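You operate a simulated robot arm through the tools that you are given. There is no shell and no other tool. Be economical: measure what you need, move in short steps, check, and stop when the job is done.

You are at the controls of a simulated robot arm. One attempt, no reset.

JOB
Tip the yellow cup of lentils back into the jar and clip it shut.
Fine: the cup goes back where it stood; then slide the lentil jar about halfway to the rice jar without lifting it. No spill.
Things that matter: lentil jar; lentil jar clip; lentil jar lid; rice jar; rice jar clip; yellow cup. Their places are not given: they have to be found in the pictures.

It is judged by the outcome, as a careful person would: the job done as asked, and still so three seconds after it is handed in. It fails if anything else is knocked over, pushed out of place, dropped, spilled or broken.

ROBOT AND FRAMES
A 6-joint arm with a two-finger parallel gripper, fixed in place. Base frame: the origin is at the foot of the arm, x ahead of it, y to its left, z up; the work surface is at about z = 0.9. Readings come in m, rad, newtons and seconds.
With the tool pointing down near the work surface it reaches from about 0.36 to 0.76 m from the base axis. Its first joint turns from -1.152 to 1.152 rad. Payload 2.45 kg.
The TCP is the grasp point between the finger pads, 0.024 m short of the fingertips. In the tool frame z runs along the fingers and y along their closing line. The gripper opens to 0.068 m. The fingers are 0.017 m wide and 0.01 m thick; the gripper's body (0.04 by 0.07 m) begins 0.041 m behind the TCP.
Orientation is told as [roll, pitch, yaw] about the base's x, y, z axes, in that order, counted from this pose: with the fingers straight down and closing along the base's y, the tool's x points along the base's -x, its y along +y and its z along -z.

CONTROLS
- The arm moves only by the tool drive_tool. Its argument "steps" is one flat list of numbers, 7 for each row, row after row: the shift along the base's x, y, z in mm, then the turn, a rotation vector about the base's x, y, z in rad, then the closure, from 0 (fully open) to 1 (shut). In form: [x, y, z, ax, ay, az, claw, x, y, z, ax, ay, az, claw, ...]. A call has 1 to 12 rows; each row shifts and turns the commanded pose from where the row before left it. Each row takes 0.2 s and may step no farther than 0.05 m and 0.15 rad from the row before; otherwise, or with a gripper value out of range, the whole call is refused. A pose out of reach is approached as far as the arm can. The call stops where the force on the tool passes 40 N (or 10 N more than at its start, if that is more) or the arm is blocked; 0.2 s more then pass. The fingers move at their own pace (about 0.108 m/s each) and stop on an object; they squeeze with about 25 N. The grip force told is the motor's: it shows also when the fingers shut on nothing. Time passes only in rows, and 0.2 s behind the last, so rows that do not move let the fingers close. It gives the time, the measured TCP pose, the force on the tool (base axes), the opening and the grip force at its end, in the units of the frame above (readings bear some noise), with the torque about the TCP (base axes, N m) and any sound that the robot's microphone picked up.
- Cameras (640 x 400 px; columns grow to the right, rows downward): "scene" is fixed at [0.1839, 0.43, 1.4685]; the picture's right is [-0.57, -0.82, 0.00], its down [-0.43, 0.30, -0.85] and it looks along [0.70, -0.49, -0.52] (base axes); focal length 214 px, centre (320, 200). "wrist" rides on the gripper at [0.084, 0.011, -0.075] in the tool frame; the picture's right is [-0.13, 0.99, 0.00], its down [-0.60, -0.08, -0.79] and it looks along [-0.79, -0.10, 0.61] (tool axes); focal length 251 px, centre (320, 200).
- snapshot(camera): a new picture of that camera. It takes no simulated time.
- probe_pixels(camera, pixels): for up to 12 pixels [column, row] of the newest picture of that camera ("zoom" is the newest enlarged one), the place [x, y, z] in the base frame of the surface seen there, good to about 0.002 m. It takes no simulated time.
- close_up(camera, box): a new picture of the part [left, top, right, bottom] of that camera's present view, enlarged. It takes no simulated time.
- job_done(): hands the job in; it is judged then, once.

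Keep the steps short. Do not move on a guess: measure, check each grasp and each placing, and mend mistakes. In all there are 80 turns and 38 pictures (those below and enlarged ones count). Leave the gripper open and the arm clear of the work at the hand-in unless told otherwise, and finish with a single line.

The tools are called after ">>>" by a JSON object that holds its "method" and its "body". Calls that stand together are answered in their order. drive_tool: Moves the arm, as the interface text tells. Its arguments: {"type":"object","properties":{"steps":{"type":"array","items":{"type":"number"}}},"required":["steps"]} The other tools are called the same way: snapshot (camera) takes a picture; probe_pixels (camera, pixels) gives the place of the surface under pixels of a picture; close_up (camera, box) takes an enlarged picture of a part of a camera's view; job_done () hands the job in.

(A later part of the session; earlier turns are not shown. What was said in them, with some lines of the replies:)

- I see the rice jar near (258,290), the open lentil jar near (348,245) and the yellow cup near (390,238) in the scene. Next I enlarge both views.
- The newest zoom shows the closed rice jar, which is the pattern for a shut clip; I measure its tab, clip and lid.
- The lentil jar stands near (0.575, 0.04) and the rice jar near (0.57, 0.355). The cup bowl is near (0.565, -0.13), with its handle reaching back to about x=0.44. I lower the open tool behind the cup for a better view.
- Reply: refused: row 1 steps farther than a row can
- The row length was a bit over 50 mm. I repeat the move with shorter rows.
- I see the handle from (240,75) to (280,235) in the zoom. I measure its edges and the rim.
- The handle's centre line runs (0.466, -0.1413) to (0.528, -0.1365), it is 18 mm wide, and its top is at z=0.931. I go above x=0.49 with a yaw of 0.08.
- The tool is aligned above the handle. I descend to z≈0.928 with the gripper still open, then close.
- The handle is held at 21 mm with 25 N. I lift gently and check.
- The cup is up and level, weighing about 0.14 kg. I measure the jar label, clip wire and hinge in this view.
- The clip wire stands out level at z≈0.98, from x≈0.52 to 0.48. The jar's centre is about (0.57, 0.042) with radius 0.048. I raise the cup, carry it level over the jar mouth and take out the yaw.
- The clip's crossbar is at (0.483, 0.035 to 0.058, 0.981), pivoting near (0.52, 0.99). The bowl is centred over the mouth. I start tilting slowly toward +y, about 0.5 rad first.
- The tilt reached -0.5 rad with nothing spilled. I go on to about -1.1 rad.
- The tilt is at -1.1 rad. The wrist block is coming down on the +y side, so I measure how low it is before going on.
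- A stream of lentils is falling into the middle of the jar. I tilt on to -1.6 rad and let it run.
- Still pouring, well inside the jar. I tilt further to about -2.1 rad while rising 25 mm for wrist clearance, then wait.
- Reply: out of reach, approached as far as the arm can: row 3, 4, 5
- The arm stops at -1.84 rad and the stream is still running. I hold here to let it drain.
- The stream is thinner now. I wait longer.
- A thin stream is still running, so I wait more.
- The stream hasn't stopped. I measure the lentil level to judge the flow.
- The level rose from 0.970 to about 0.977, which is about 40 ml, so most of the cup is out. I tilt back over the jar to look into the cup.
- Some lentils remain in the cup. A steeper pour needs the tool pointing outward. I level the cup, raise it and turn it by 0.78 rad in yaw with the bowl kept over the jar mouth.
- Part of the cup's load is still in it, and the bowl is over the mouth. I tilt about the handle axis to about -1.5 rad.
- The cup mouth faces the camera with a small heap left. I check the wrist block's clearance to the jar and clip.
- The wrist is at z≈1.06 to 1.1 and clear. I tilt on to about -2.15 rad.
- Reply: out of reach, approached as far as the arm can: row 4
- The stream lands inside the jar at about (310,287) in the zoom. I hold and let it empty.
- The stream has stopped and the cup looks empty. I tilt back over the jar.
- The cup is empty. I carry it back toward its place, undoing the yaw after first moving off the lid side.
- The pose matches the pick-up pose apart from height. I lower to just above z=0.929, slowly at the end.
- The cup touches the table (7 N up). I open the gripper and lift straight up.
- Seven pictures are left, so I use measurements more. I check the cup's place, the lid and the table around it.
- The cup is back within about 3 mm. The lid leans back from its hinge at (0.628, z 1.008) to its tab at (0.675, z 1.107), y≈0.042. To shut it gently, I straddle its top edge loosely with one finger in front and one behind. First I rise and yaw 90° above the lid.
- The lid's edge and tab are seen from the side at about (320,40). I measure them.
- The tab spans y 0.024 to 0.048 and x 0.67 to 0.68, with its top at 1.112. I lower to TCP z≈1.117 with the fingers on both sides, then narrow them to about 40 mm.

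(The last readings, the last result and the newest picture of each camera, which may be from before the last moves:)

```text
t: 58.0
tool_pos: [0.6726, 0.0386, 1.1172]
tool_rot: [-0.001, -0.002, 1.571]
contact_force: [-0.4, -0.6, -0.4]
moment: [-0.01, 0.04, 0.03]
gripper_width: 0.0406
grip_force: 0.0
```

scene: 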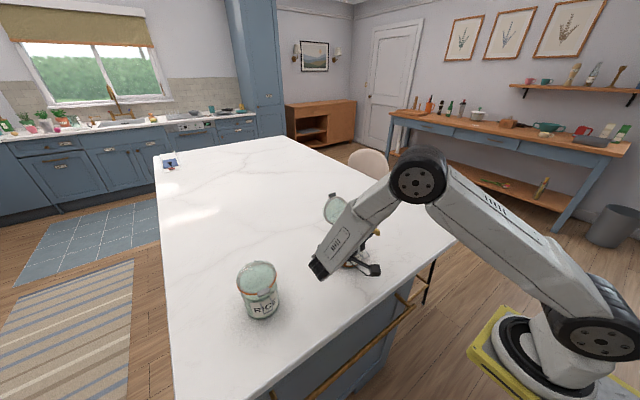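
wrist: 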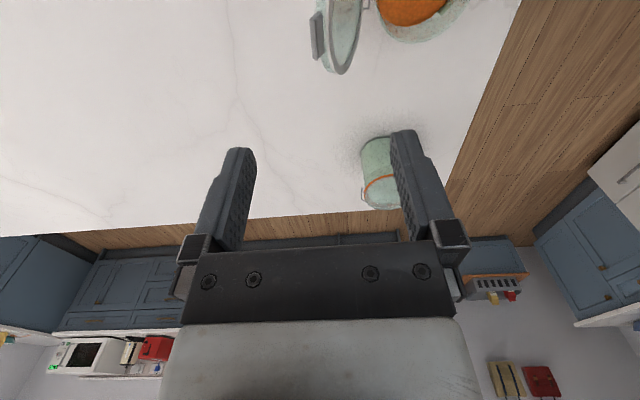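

No contact yet. I move toward -x in small rows to bring the lid up to about vertical.

>>> {"method": "drive_tool", "body": {"steps": [-11, 0, 2, 0, 0, 0, 0.4, -11, 0, 2, 0, 0, 0, 0.4, -11, 0, 2, 0, 0, 0, 0.4, -11, 0, 2, 0, 0, 0, 0.4, 0, 0, 0, 0, 0, 0, 0.4]}}

>>> {"method": "close_up", "body": {"camera": "scene", "box": [280, 150, 420, 280]}}

```text
t: 59.2
tool_pos: [0.6294, 0.0394, 1.1257]
tool_rot: [-0.001, -0.004, 1.571]
contact_force: [0.6, 0.0, 0.5]
moment: [0.0, -0.05, 0.02]
gripper_width: 0.0414
grip_force: 0.1
```

```text
3.08 times, centred on (350, 215) of scene
```

zoom: 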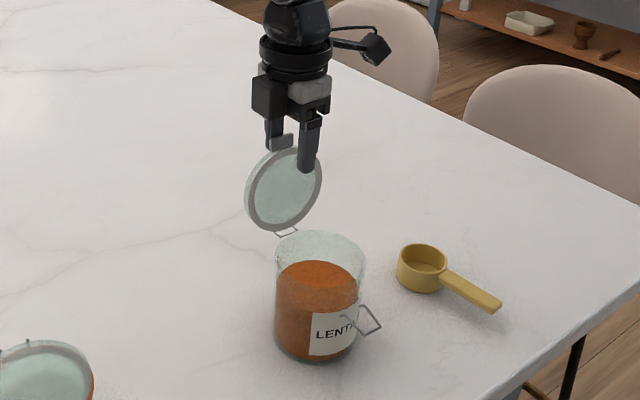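

The tab sits between the fingers. I swing the tool about the hinge, with the lid loosely between the fingers, for the first half.

>>> {"method": "drive_tool", "body": {"steps": [-13.4, 0, -0.8, 0, -0.115, 0, 0.4, -13.3, 0, -2.3, 0, -0.115, 0, 0.4, -12.9, 0, -3.8, 0, -0.115, 0, 0.4, -12.4, 0, -5.3, 0, -0.115, 0, 0.4, -11.7, 0, -6.7, 0, -0.115, 0, 0.4, 0, 0, 0, 0, 0, 0, 0.4]}}

```text
t: 60.6
tool_pos: [0.5648, 0.0387, 1.1069]
tool_rot: [-0.576, 0.0, 1.574]
contact_force: [-1.8, 0.9, 5.9]
moment: [0.0, -0.13, 0.03]
gripper_width: 0.0419
grip_force: 0.6
```

Force is about 6 N, so the hinge has some resistance and the lid is following the rear finger. I continue the swing.

>>> {"method": "drive_tool", "body": {"steps": [-10.9, 0, -8.0, 0, -0.115, 0, 0.4, -9.8, 0, -9.1, 0, -0.115, 0, 0.4, -8.8, 0, -10.3, 0, -0.115, 0, 0.4, 0, 0, 0, 0, 0, 0, 0.4]}}

>>> {"method": "close_up", "body": {"camera": "scene", "box": [290, 170, 410, 280]}}

```text
t: 61.6
tool_pos: [0.5516, 0.0267, 1.0946]
tool_rot: [-0.729, 0.052, 1.524]
contact_force: [0.1, -1.0, -0.5]
moment: [-0.02, 0.02, 0.0]
gripper_width: 0.0411
grip_force: 0.3
out of reach, approached as far as the arm can: row 1, 2, 3
```

```text
3.64 times, centred on (350, 225) of scene
```

zoom: 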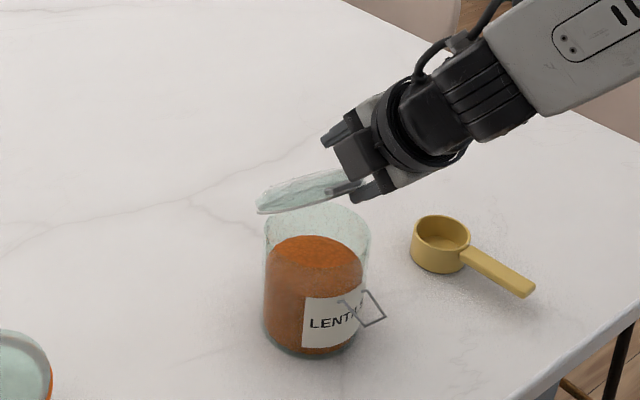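

The lid rests loosely between the fingers at about 35°, and the arm can't pitch further. I lower the tool straight down 30 mm to bring the lid lower.

>>> {"method": "drive_tool", "body": {"steps": [0, 0, -10, 0, 0, 0, 0.4, 0, 0, -10, 0, 0, 0, 0.4, 0, 0, -10, 0, 0, 0, 0.4, 0, 0, 0, 0, 0, 0, 0.4]}}

```text
t: 62.6
tool_pos: [0.5513, 0.0243, 1.0643]
tool_rot: [-0.728, 0.052, 1.523]
contact_force: [-1.0, -0.3, -0.3]
moment: [-0.02, -0.02, -0.02]
gripper_width: 0.041
grip_force: 0.4
```

No contact loads. I slide the fingers out toward -x, which lets the lid settle onto the rim, then rise.

>>> {"method": "drive_tool", "body": {"steps": [-12, 0, 0, 0, 0, 0, 0.4, -12, 0, 0, 0, 0, 0, 0.4, -12, 0, 0, 0, 0, 0, 0.4, -12, 0, 0, 0, 0, 0, 0.4, -12, 0, 2, 0, 0, 0, 0.4, -12, 0, 5, 0, 0, 0, 0.4, -10, 0, 15, 0, 0, 0, 0.4, 0, 0, 40, 0, 0, 0, 0.4, 0, 0, 40, 0, 0, 0, 0.4]}}

>>> {"method": "close_up", "body": {"camera": "scene", "box": [220, 170, 420, 320]}}

```text
t: 64.6
tool_pos: [0.478, 0.0173, 1.1752]
tool_rot: [-0.78, 0.178, 1.578]
contact_force: [-0.5, 0.9, -1.4]
moment: [-0.04, -0.06, -0.02]
gripper_width: 0.0408
grip_force: 0.1
```

```text
2.67 times, centred on (320, 245) of scene
```

zoom: 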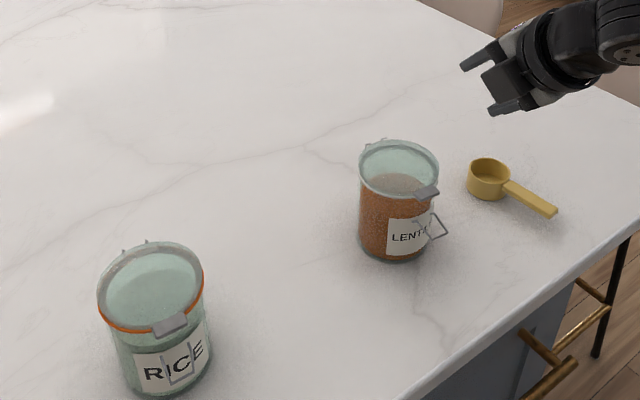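

The lid is down. I measure the lid, tab, clip, and the jar's position from this same picture.

>>> {"method": "probe_pixels", "body": {"camera": "zoom", "pixels": [[427, 192], [396, 165], [364, 178], [436, 165], [440, 215], [446, 232], [432, 240], [437, 236], [400, 235], [172, 324], [188, 375], [170, 383]]}}

```text
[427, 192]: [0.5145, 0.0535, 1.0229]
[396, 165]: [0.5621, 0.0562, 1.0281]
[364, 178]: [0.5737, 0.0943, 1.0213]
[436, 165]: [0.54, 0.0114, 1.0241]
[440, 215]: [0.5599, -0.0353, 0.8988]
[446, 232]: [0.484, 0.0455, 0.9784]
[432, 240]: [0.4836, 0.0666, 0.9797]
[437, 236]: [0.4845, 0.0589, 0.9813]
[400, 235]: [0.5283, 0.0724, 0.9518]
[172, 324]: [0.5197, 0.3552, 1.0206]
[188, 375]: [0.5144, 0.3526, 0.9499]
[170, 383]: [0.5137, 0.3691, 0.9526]
```

The lid looks shut, though its surface reads 1.021 to 1.028 against about 1.011 on the rice jar. The jar seems to have shifted about 9 mm in +y. I level the tool again away from the jar so I can look and press squarely.

>>> {"method": "drive_tool", "body": {"steps": [-8, 3, 0, -0.001, 0.128, -0.023, 0.4, -8, 3, 0, -0.001, 0.128, -0.023, 0.4, -8, 3, 0, -0.001, 0.128, -0.023, 0.4, -8, 3, 0, -0.001, 0.128, -0.023, 0.4, -8, 3, 0, -0.001, 0.128, -0.023, 0.4, -8, 3, 0, -0.001, 0.128, -0.023, 0.4, 0, 3, 0, 0.089, 0.001, 0, 0.4, 0, 3, 0, 0.089, 0.001, 0, 0.4, 0, 3, 0, 0, 0, -0.1435, 1, 0, 3, 0, 0, 0, -0.1435, 1, 0, 3, 0, 0, 0, -0.1435, 1, 0, 3, 0, 0, 0, -0.1435, 1]}}

>>> {"method": "drive_tool", "body": {"steps": [0, 0, 0, 0, 0, -0.1435, 1, 0, 0, 0, 0, 0, -0.1435, 1, 0, 0, 0, 0, 0, -0.1435, 1, 0, 0, 0, 0, 0, -0.1435, 1, 0, 0, 0, 0, 0, -0.1435, 1, 0, 0, 0, 0, 0, -0.1435, 1, 0, 0, 0, 0, 0, -0.1435, 1, 0, 0, 0, 0, 0, 0, 1]}}

```text
t: 67.2
tool_pos: [0.421, 0.061, 1.1646]
tool_rot: [0.062, -0.05, 0.874]
contact_force: [-1.1, 0.4, 0.6]
moment: [0.02, 0.03, -0.02]
gripper_width: 0.0
grip_force: 23.2
```

```text
t: 69.0
tool_pos: [0.4215, 0.0605, 1.1667]
tool_rot: [0.061, -0.052, -0.129]
contact_force: [-0.7, 0.5, -0.1]
moment: [0.01, 0.02, 0.0]
gripper_width: 0.0
grip_force: 23.4
```

I trim the remaining small tilt and take a wrist picture of the lid and clip.

>>> {"method": "drive_tool", "body": {"steps": [-15, 0, 0, -0.027, 0.03, 0.064, 1, -15, 0, 0, -0.027, 0.03, 0.065, 1, 0, 0, 0, 0, 0, 0, 1]}}

>>> {"method": "snapshot", "body": {"camera": "wrist"}}

```text
t: 69.8
tool_pos: [0.3914, 0.0623, 1.166]
tool_rot: [0.002, 0.006, 0.004]
contact_force: [0.9, 0.9, -0.5]
moment: [0.03, -0.01, 0.0]
gripper_width: 0.0
grip_force: 23.6
```

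```text
2 pictures are left
```

wrist: 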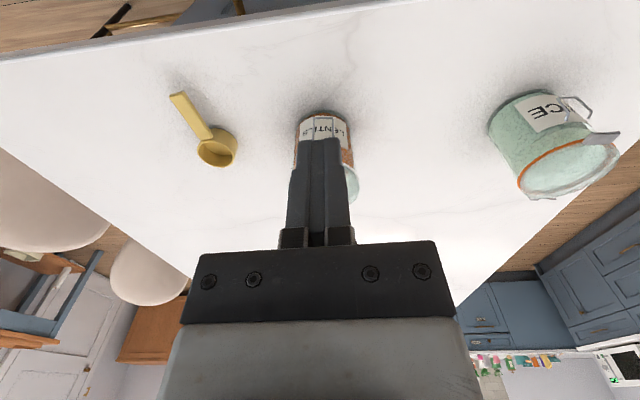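

The fingers hide the lid, but the clip shows at about (313 to 332, 112 to 140). I measure the clip and both jars in this picture.

>>> {"method": "probe_pixels", "body": {"camera": "wrist", "pixels": [[314, 117], [332, 117], [323, 115], [313, 128], [333, 128], [313, 138], [356, 185], [350, 175], [353, 200], [570, 165], [601, 138], [520, 180]]}}

```text
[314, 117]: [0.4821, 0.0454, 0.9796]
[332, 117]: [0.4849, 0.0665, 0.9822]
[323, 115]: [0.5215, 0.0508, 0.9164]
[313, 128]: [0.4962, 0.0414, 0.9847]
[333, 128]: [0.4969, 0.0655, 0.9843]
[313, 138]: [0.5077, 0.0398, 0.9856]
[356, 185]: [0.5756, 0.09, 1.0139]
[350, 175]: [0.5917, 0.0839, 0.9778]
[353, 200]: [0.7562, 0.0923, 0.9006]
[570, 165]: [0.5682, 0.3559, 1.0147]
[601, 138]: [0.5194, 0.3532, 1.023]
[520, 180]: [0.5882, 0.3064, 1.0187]
```

The lid edge now reads 1.014, same as the rice jar, so it is seated. The jar only turned slightly, and the clip crossbar is at y 0.045 to 0.067. I tilt the closed fingers forward 0.45 rad so the gripper body clears the tab, and go above the clip.

>>> {"method": "drive_tool", "body": {"steps": [19, -1.2, -27, 0, -0.15, 0, 1, 19, -1.2, -27, 0, -0.15, 0, 1, 19, -1.2, -27, 0, -0.15, 0, 1, 19, -1.2, -27, 0, 0, 0, 1, 19.6, -1.2, -28, 0, 0, 0, 1, 0, 0, 0, 0, 0, 0, 1]}}

```text
t: 71.2
tool_pos: [0.4871, 0.0562, 1.0297]
tool_rot: [0.001, -0.444, 0.003]
contact_force: [0.1, -0.1, 0.2]
moment: [-0.01, 0.01, 0.02]
gripper_width: 0.0002
grip_force: 24.0
```

The tool is in place above the clip. I press down in small rows.

>>> {"method": "drive_tool", "body": {"steps": [0, 0, -10, 0, 0, 0, 1, 0, 0, -10, 0, 0, 0, 1, 0, 0, -8, 0, 0, 0, 1, 0, 0, -8, 0, 0, 0, 1, 0, 0, -8, 0, 0, 0, 1]}}

```text
t: 72.4
tool_pos: [0.4882, 0.0546, 0.9861]
tool_rot: [0.001, -0.444, 0.004]
contact_force: [0.7, 0.1, 0.1]
moment: [-0.01, -0.03, -0.01]
gripper_width: 0.0001
grip_force: 23.9
```

>>> {"method": "drive_tool", "body": {"steps": [0, 0, -7, 0, 0, 0, 1, 0, 0, -7, 0, 0, 0, 1, 0, 0, -6, 0, 0, 0, 1, 0, 0, 0, 0, 0, 0, 1]}}

```text
t: 73.4
tool_pos: [0.4866, 0.0543, 0.9656]
tool_rot: [0.001, -0.442, 0.003]
contact_force: [0.2, 0.0, -0.6]
moment: [0.01, 0.03, 0.02]
gripper_width: 0.0
grip_force: 23.8
```

Almost no resistance. I push toward the jar in small rows until contact shows.

>>> {"method": "drive_tool", "body": {"steps": [2, 0, 0, 0, 0, 0, 1, 2, 0, 0, 0, 0, 0, 1, 2, 0, 0, 0, 0, 0, 1, 0, 0, 0, 0, 0, 0, 1]}}

```text
t: 74.4
tool_pos: [0.4922, 0.0551, 0.9658]
tool_rot: [0.001, -0.442, 0.003]
contact_force: [-4.8, 0.2, 0.5]
moment: [-0.02, -0.2, -0.04]
gripper_width: 0.0
grip_force: 23.7
```

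There's contact at 5 N. I push 3 mm more and listen for a click.

>>> {"method": "drive_tool", "body": {"steps": [1.5, 0, 0, 0, 0, 0, 1, 1.5, 0, 0, 0, 0, 0, 1, 0, 0, 0, 0, 0, 0, 1]}}

```text
t: 75.2
tool_pos: [0.4962, 0.0548, 0.9655]
tool_rot: [0.002, -0.442, 0.004]
contact_force: [-4.6, -0.1, 0.7]
moment: [0.01, -0.25, -0.08]
gripper_width: 0.0
grip_force: 23.8
```

The force stays steady at 4.7 N, like the clip being fully in against the jar with no click heard. I back off and look.

>>> {"method": "drive_tool", "body": {"steps": [-10, 0, 0, 0, 0, 0, 1, -20, 0, 0, 0, 0, 0, 1, -20, 0, 20, 0, 0, 0, 1, -20, 0, 40, 0, 0, 0, 1, 0, -10, 40, 0, 0, 0, 1, 0, -30, 30, 0, 0, 0, 1]}}

>>> {"method": "close_up", "body": {"camera": "scene", "box": [225, 195, 385, 325]}}

```text
t: 76.8
tool_pos: [0.4408, -0.0196, 1.1086]
tool_rot: [-0.242, -0.534, 0.067]
contact_force: [-0.4, -0.5, 0.8]
moment: [0.0, -0.04, -0.01]
gripper_width: 0.0001
grip_force: 23.7
stopped in row 6: the arm was blocked; the commanded pose is now the measured one
```

```text
3.08 times, centred on (305, 260) of scene
```

zoom: 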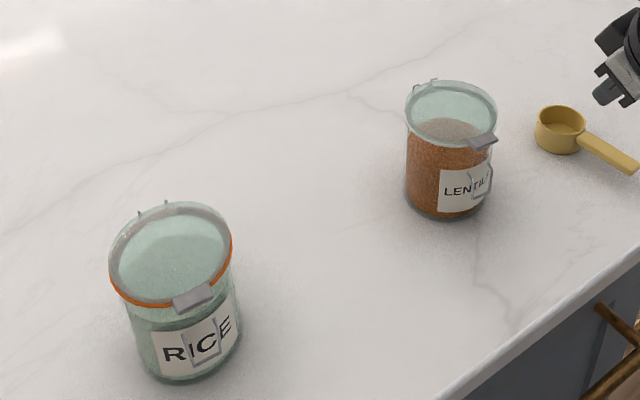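

The clip now hangs flat under the tab as on the rice jar. I measure it, and the jars' positions.

>>> {"method": "probe_pixels", "body": {"camera": "zoom", "pixels": [[482, 197], [473, 183], [484, 141], [491, 180], [474, 195], [455, 195], [441, 190], [448, 212], [205, 366], [192, 297], [409, 112], [495, 108]]}}

```text
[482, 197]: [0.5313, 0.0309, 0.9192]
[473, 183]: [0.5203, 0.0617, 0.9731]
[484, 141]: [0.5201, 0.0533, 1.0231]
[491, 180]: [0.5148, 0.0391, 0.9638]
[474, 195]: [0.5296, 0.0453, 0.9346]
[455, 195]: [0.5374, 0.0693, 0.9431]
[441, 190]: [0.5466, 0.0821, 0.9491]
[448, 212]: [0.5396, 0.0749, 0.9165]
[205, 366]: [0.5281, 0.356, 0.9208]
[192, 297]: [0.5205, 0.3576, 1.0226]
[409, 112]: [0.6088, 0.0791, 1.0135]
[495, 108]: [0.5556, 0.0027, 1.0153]
```

The clip's legs read x 0.515 to 0.520 under the tab at 0.520, the same relation as on the rice jar, so it is shut. The lentil jar's centre is about (0.577, 0.044) and the rice jar's about (0.574, 0.355), so the target is y≈0.20. I'll cradle the jar low from -y with open fingers tilted forward. First I bring the tool above that place and turn it.

>>> {"method": "drive_tool", "body": {"steps": [5, 0, 12, 0.104, 0.007, 0.0615, 1, 5, 0, 12, 0.104, 0.007, 0.0615, 1, 18, -4, 5, -0.009, 0.133, 0, 1, 18, -4, 5, -0.009, 0.133, 0, 1, 18, -4, 5, -0.009, 0.133, 0, 1, 18, -4, 5, -0.009, 0.133, 0, 1, 9, 0, 0, 0, 0, 0.1367, 1, 9, 0, 0, 0, 0, 0.1367, 1, 9, 0, 0, 0, 0, 0.1367, 1, 9, 0, 0, 0, 0, 0.1367, 1, 9, 0, 0, 0, 0, 0.1367, 1, 9, 0, 0, 0, 0, 0.1367, 1]}}

>>> {"method": "drive_tool", "body": {"steps": [0, 0, 0, 0, 0, 0.1367, 0, 0, 0, 0, 0, 0, 0.1367, 0, 0, 0, 0, 0, 0, 0.1367, 0, 0, 0, 0, 0, 0, 0.1367, 0, 0, 0, 0, 0, 0, 0.1367, 0, 0, 0, 0, 0.1375, 0, 0, 0, 0, 0, 0, 0.1375, 0, 0, 0, 0, 0, 0, 0.1375, 0, 0, 0, 0, 0, 0, 0.1375, 0, 0, 0, 0, 0, 0, 0, 0, 0]}}

```text
t: 79.4
tool_pos: [0.5788, -0.0372, 1.1521]
tool_rot: [0.0, -0.002, 0.894]
contact_force: [1.3, 0.5, -0.6]
moment: [0.01, 0.0, 0.01]
gripper_width: 0.0
grip_force: 23.4
```

```text
refused: steps must hold 7 numbers for each row
```

One row was mistyped. I resend it: five yaw rows, then four tilt rows, gripper opening.

>>> {"method": "drive_tool", "body": {"steps": [0, 0, 0, 0, 0, 0.1354, 0, 0, 0, 0, 0, 0, 0.1354, 0, 0, 0, 0, 0, 0, 0.1354, 0, 0, 0, 0, 0, 0, 0.1354, 0, 0, 0, 0, 0, 0, 0.1354, 0, 0, 0, 0, 0.1375, 0, 0, 0, 0, 0, 0, 0.1375, 0, 0, 0, 0, 0, 0, 0.1375, 0, 0, 0, 0, 0, 0, 0.1375, 0, 0, 0, 0, 0, 0, 0, 0, 0, 0]}}

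```text
t: 81.6
tool_pos: [0.5771, -0.0367, 1.1542]
tool_rot: [0.003, -0.554, 1.567]
contact_force: [-0.2, -0.6, 0.6]
moment: [0.02, 0.0, 0.0]
gripper_width: 0.068
grip_force: 0.1
```

The fingers point toward +y and down, and open. I descend beside the jar to z≈0.96, watching the force; the camera stays above the cup rim.

>>> {"method": "drive_tool", "body": {"steps": [0, 0, -45, 0, 0, 0, 0, 0, 0, -45, 0, 0, 0, 0, 0, 0, -45, 0, 0, 0, 0, 0, 0, -35, 0, 0, 0, 0, 0, 0, -15, 0, 0, 0, 0, 0, 0, -9, 0, 0, 0, 0, 0, 0, 0, 0, 0, 0, 0]}}

```text
t: 83.2
tool_pos: [0.5777, -0.037, 0.9585]
tool_rot: [0.002, -0.552, 1.565]
contact_force: [0.3, 0.0, -0.9]
moment: [-0.02, -0.02, 0.0]
gripper_width: 0.0679
grip_force: 0.0
```

No contact. I approach the jar in +y, slowing near expected contact at y≈-0.010.

>>> {"method": "drive_tool", "body": {"steps": [0, 8, 0, 0, 0, 0, 0, 0, 8, 0, 0, 0, 0, 0, 0, 5, 0, 0, 0, 0, 0, 0, 3, 0, 0, 0, 0, 0, 0, 3, 0, 0, 0, 0, 0, 0, 3, 0, 0, 0, 0, 0, 0, 3, 0, 0, 0, 0, 0]}}

```text
t: 84.8
tool_pos: [0.5761, -0.0029, 0.9578]
tool_rot: [0.004, -0.551, 1.564]
contact_force: [0.6, -3.3, 4.4]
moment: [0.33, 0.01, 0.02]
gripper_width: 0.0679
grip_force: 0.0
```

There's contact, but the moment (0.33 N m with an upward force) points to the gripper's side housing touching the lid top, not the fingers. I back off, rise, and turn the hand 180° so that housing is away from the jar.

>>> {"method": "drive_tool", "body": {"steps": [0, -10, 2, 0, 0, 0, 0, 0, -15, 3, 0, 0, 0, 0, 0, -10, 20, 0, 0, 0, 0, 0, 0, 45, 0, 0, 0, 0, 0, 0, 45, 0, 0, 0, 0, 0, 0, 45, -0.1375, 0, 0, 0, 0, 0, 40, -0.1375, 0, 0, 0, 0, 0, 0, -0.1375, 0, 0, 0, 0, 0, 0, -0.1375, 0, 0, 0, 0, 0, 0, 0, 0, -0.1425, 0, 0, 0, 0, 0, 0, -0.1425, 0, 0, 0, 0, 0, 0, -0.1425, 0]}}

>>> {"method": "drive_tool", "body": {"steps": [0, 0, 0, 0, 0, -0.1425, 0, 0, 0, 0, 0, 0, -0.1425, 0, 0, 0, 0, 0, 0, -0.1425, 0, 0, 0, 0, 0, 0, -0.1425, 0, 0, 0, 0, 0, 0, -0.1425, 0, 0, 0, 0, 0, 0, -0.1425, 0, 0, 0, 0, 0, 0, -0.1425, 0, 0, 0, 0, 0, 0, -0.1425, 0, 0, 0, 0, 0, 0, -0.1425, 0, 0, 0, 0, 0, 0, -0.1425, 0, 0, 0, 0, 0, 0, -0.1425, 0, 0, 0, 0, 0, 0, -0.1425, 0]}}

>>> {"method": "drive_tool", "body": {"steps": [0, 0, 0, 0, 0, -0.1425, 0, 0, 0, 0, 0, 0, -0.1425, 0, 0, 0, 0, 0, 0, -0.1425, 0, 0, 0, 0, 0, 0, -0.1425, 0, 0, 0, 0, 0, 0, -0.1425, 0, 0, 0, 0, 0, 0, -0.1425, 0, 0, 0, 0, 0, 0, -0.1425, 0, 0, 0, 0, 0, 0, 0, 0]}}

```text
t: 87.4
tool_pos: [0.5774, -0.039, 1.1583]
tool_rot: [0.001, 0.0, 1.136]
contact_force: [-0.1, 0.5, 0.2]
moment: [0.0, 0.0, -0.04]
gripper_width: 0.0678
grip_force: 0.2
```

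```text
t: 90.0
tool_pos: [0.5772, -0.0379, 1.1581]
tool_rot: [0.002, -0.001, -0.573]
contact_force: [-0.1, 0.3, 0.7]
moment: [-0.03, 0.0, 0.04]
gripper_width: 0.068
grip_force: 0.1
```

```text
t: 91.8
tool_pos: [0.5773, -0.0377, 1.1582]
tool_rot: [0.002, -0.001, -1.568]
contact_force: [0.3, -0.6, -0.4]
moment: [0.02, 0.03, 0.0]
gripper_width: 0.0682
grip_force: 0.1
```

The hand is turned with the camera over the +y side. I tilt 0.55 rad toward +y and descend to z≈0.965.

>>> {"method": "drive_tool", "body": {"steps": [0, 0, 0, 0.1375, 0, 0, 0, 0, 0, 0, 0.1375, 0, 0, 0, 0, 0, 0, 0.1375, 0, 0, 0, 0, 0, 0, 0.1375, 0, 0, 0, 0, 0, -45, 0, 0, 0, 0, 0, 0, -45, 0, 0, 0, 0, 0, 0, -45, 0, 0, 0, 0, 0, 0, -35, 0, 0, 0, 0, 0, 0, -15, 0, 0, 0, 0, 0, 0, -8, 0, 0, 0, 0, 0, 0, 0, 0, 0, 0, 0]}}

```text
t: 94.2
tool_pos: [0.578, -0.0371, 0.9656]
tool_rot: [0.003, 0.551, -1.565]
contact_force: [-0.3, -0.6, -0.6]
moment: [-0.02, 0.03, -0.03]
gripper_width: 0.0679
grip_force: 0.1
```

No contact. I approach in +y slowly toward the expected contact at y≈-0.010 and read the force.

>>> {"method": "drive_tool", "body": {"steps": [0, 8, 0, 0, 0, 0, 0, 0, 8, 0, 0, 0, 0, 0, 0, 5, 0, 0, 0, 0, 0, 0, 3, 0, 0, 0, 0, 0, 0, 3, 0, 0, 0, 0, 0, 0, 3, 0, 0, 0, 0, 0, 0, 3, 0, 0, 0, 0, 0]}}

```text
t: 95.8
tool_pos: [0.5781, -0.0041, 0.9648]
tool_rot: [0.003, 0.55, -1.567]
contact_force: [-0.2, -1.1, -1.0]
moment: [0.01, 0.02, 0.0]
gripper_width: 0.068
grip_force: 0.1
```

>>> {"method": "drive_tool", "body": {"steps": [0, 3, 0, 0, 0, 0, 0, 0, 3, 0, 0, 0, 0, 0, 0, 3, 0, 0, 0, 0, 0, 0, 0, 0, 0, 0, 0, 0]}}

```text
t: 96.8
tool_pos: [0.5768, 0.0031, 0.9661]
tool_rot: [0.006, 0.547, -1.565]
contact_force: [1.7, -3.3, 0.6]
moment: [-0.05, -0.05, -0.19]
gripper_width: 0.0679
grip_force: 0.0
```

The fingers touch now (3.3 N), mainly the +x one by the moment. I shift the tool slightly to +x to centre the cradle as I push on.

>>> {"method": "drive_tool", "body": {"steps": [2, -1, 0, 0, 0, 0, 0, 2, 2, 0, 0, 0, 0, 0, 0, 3, 0, 0, 0, 0, 0, 0, 3, 0, 0, 0, 0, 0, 0, 3, 0, 0, 0, 0, 0]}}

```text
t: 98.0
tool_pos: [0.5815, 0.0143, 0.965]
tool_rot: [0.005, 0.549, -1.564]
contact_force: [0.4, -4.4, 0.2]
moment: [-0.01, -0.03, -0.04]
gripper_width: 0.068
grip_force: 0.1
```

Balanced now at 4.4 N, with the jar sliding. I push on in +y in even steps.

>>> {"method": "drive_tool", "body": {"steps": [0, 6, 0, 0, 0, 0, 0, 0, 8, 0, 0, 0, 0, 0, 0, 8, 0, 0, 0, 0, 0, 0, 8, 0, 0, 0, 0, 0, 0, 8, 0, 0, 0, 0, 0, 0, 8, 0, 0, 0, 0, 0, 0, 8, 0, 0, 0, 0, 0, 0, 8, 0, 0, 0, 0, 0, 0, 8, 0, 0, 0, 0, 0, 0, 8, 0, 0, 0, 0, 0]}}

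```text
t: 100.2
tool_pos: [0.5806, 0.0919, 0.9655]
tool_rot: [0.002, 0.55, -1.566]
contact_force: [-0.2, -3.0, -0.2]
moment: [-0.07, 0.01, 0.08]
gripper_width: 0.0676
grip_force: 0.0
```

Steady and balanced. I push the last 54 mm, slowing at the end.

>>> {"method": "drive_tool", "body": {"steps": [0, 8, 0, 0, 0, 0, 0, 0, 8, 0, 0, 0, 0, 0, 0, 8, 0, 0, 0, 0, 0, 0, 8, 0, 0, 0, 0, 0, 0, 8, 0, 0, 0, 0, 0, 0, 6, 0, 0, 0, 0, 0, 0, 5, 0, 0, 0, 0, 0, 0, 3, 0, 0, 0, 0, 0, 0, 0, 0, 0, 0, 0]}}

```text
refused: steps must hold 7 numbers for each row
```

I resend with clean rows.

>>> {"method": "drive_tool", "body": {"steps": [0, 8, 0, 0, 0, 0, 0, 0, 8, 0, 0, 0, 0, 0, 0, 8, 0, 0, 0, 0, 0, 0, 8, 0, 0, 0, 0, 0, 0, 8, 0, 0, 0, 0, 0, 0, 6, 0, 0, 0, 0, 0, 0, 5, 0, 0, 0, 0, 0, 0, 3, 0, 0, 0, 0, 0, 0, 0, 0, 0, 0, 0, 0]}}

```text
t: 102.2
tool_pos: [0.5805, 0.1465, 0.9658]
tool_rot: [0.005, 0.55, -1.567]
contact_force: [1.3, -5.7, 2.4]
moment: [-0.03, -0.07, -0.05]
gripper_width: 0.0678
grip_force: 0.1
```

The jar should now be centred near y≈0.20. I back off straight in -y, then rise clear, and use the last picture to check.

>>> {"method": "drive_tool", "body": {"steps": [0, -10, 0, 0, 0, 0, 0, 0, -20, 0, 0, 0, 0, 0, 0, -25, 0, 0, 0, 0, 0, 0, -20, 15, 0, 0, 0, 0, 0, 0, 45, 0, 0, 0, 0, 0, 0, 45, 0, 0, 0, 0, 0, 0, 45, 0, 0, 0, 0, 0, 0, 45, -0.14, 0, 0, 0, 0, 0, 45, -0.14, 0, 0, 0, -20, -20, 0, -0.14, 0, 0, 0, -30, -25, 0, -0.13, 0, 0, 0, 0, 0, 0, 0, 0, 0, 0]}}

>>> {"method": "close_up", "body": {"camera": "scene", "box": [220, 180, 440, 320]}}

```text
t: 104.8
tool_pos: [0.5339, 0.0253, 1.2052]
tool_rot: [0.002, -0.001, -1.568]
contact_force: [-0.1, -1.0, -0.3]
moment: [-0.01, 0.02, -0.01]
gripper_width: 0.0681
grip_force: 0.1
```

```text
2.86 times, centred on (330, 250) of scene
```

zoom: 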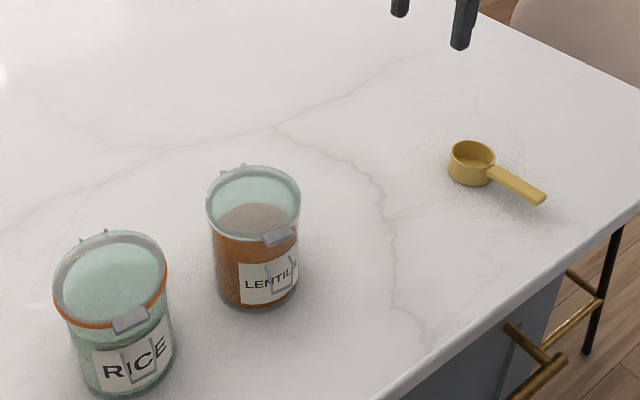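

The jar stands upright with lid and clip shut, and the cup is in place. I measure the final positions.

>>> {"method": "probe_pixels", "body": {"camera": "zoom", "pixels": [[277, 236], [248, 283], [270, 297], [285, 290], [208, 200], [298, 200], [254, 190], [130, 319], [480, 145], [540, 197], [452, 160], [283, 290]]}}

```text
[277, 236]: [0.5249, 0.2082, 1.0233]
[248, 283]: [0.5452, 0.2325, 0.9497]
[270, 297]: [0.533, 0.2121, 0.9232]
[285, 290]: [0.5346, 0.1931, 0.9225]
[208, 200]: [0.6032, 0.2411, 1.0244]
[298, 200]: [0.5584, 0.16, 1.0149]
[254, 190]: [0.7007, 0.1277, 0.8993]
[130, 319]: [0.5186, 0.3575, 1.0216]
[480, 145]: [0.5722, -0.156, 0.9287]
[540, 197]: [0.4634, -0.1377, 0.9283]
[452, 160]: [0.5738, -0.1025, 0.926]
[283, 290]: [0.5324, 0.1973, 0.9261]
```

The jar's centre is at about (0.58, 0.20), halfway between its start (0.043) and the rice jar (0.356). The cup hasn't moved since I put it back, the rice jar hasn't moved, and the gripper is open and clear. I hand in.

>>> {"method": "job_done", "body": {}}

```text
The job is handed in.
```

I tipped the lentils back with no spill seen, shut and clipped the lid, put the cup back within about 3 mm of where it stood, and slid the jar halfway to the rice jar without lifting it.
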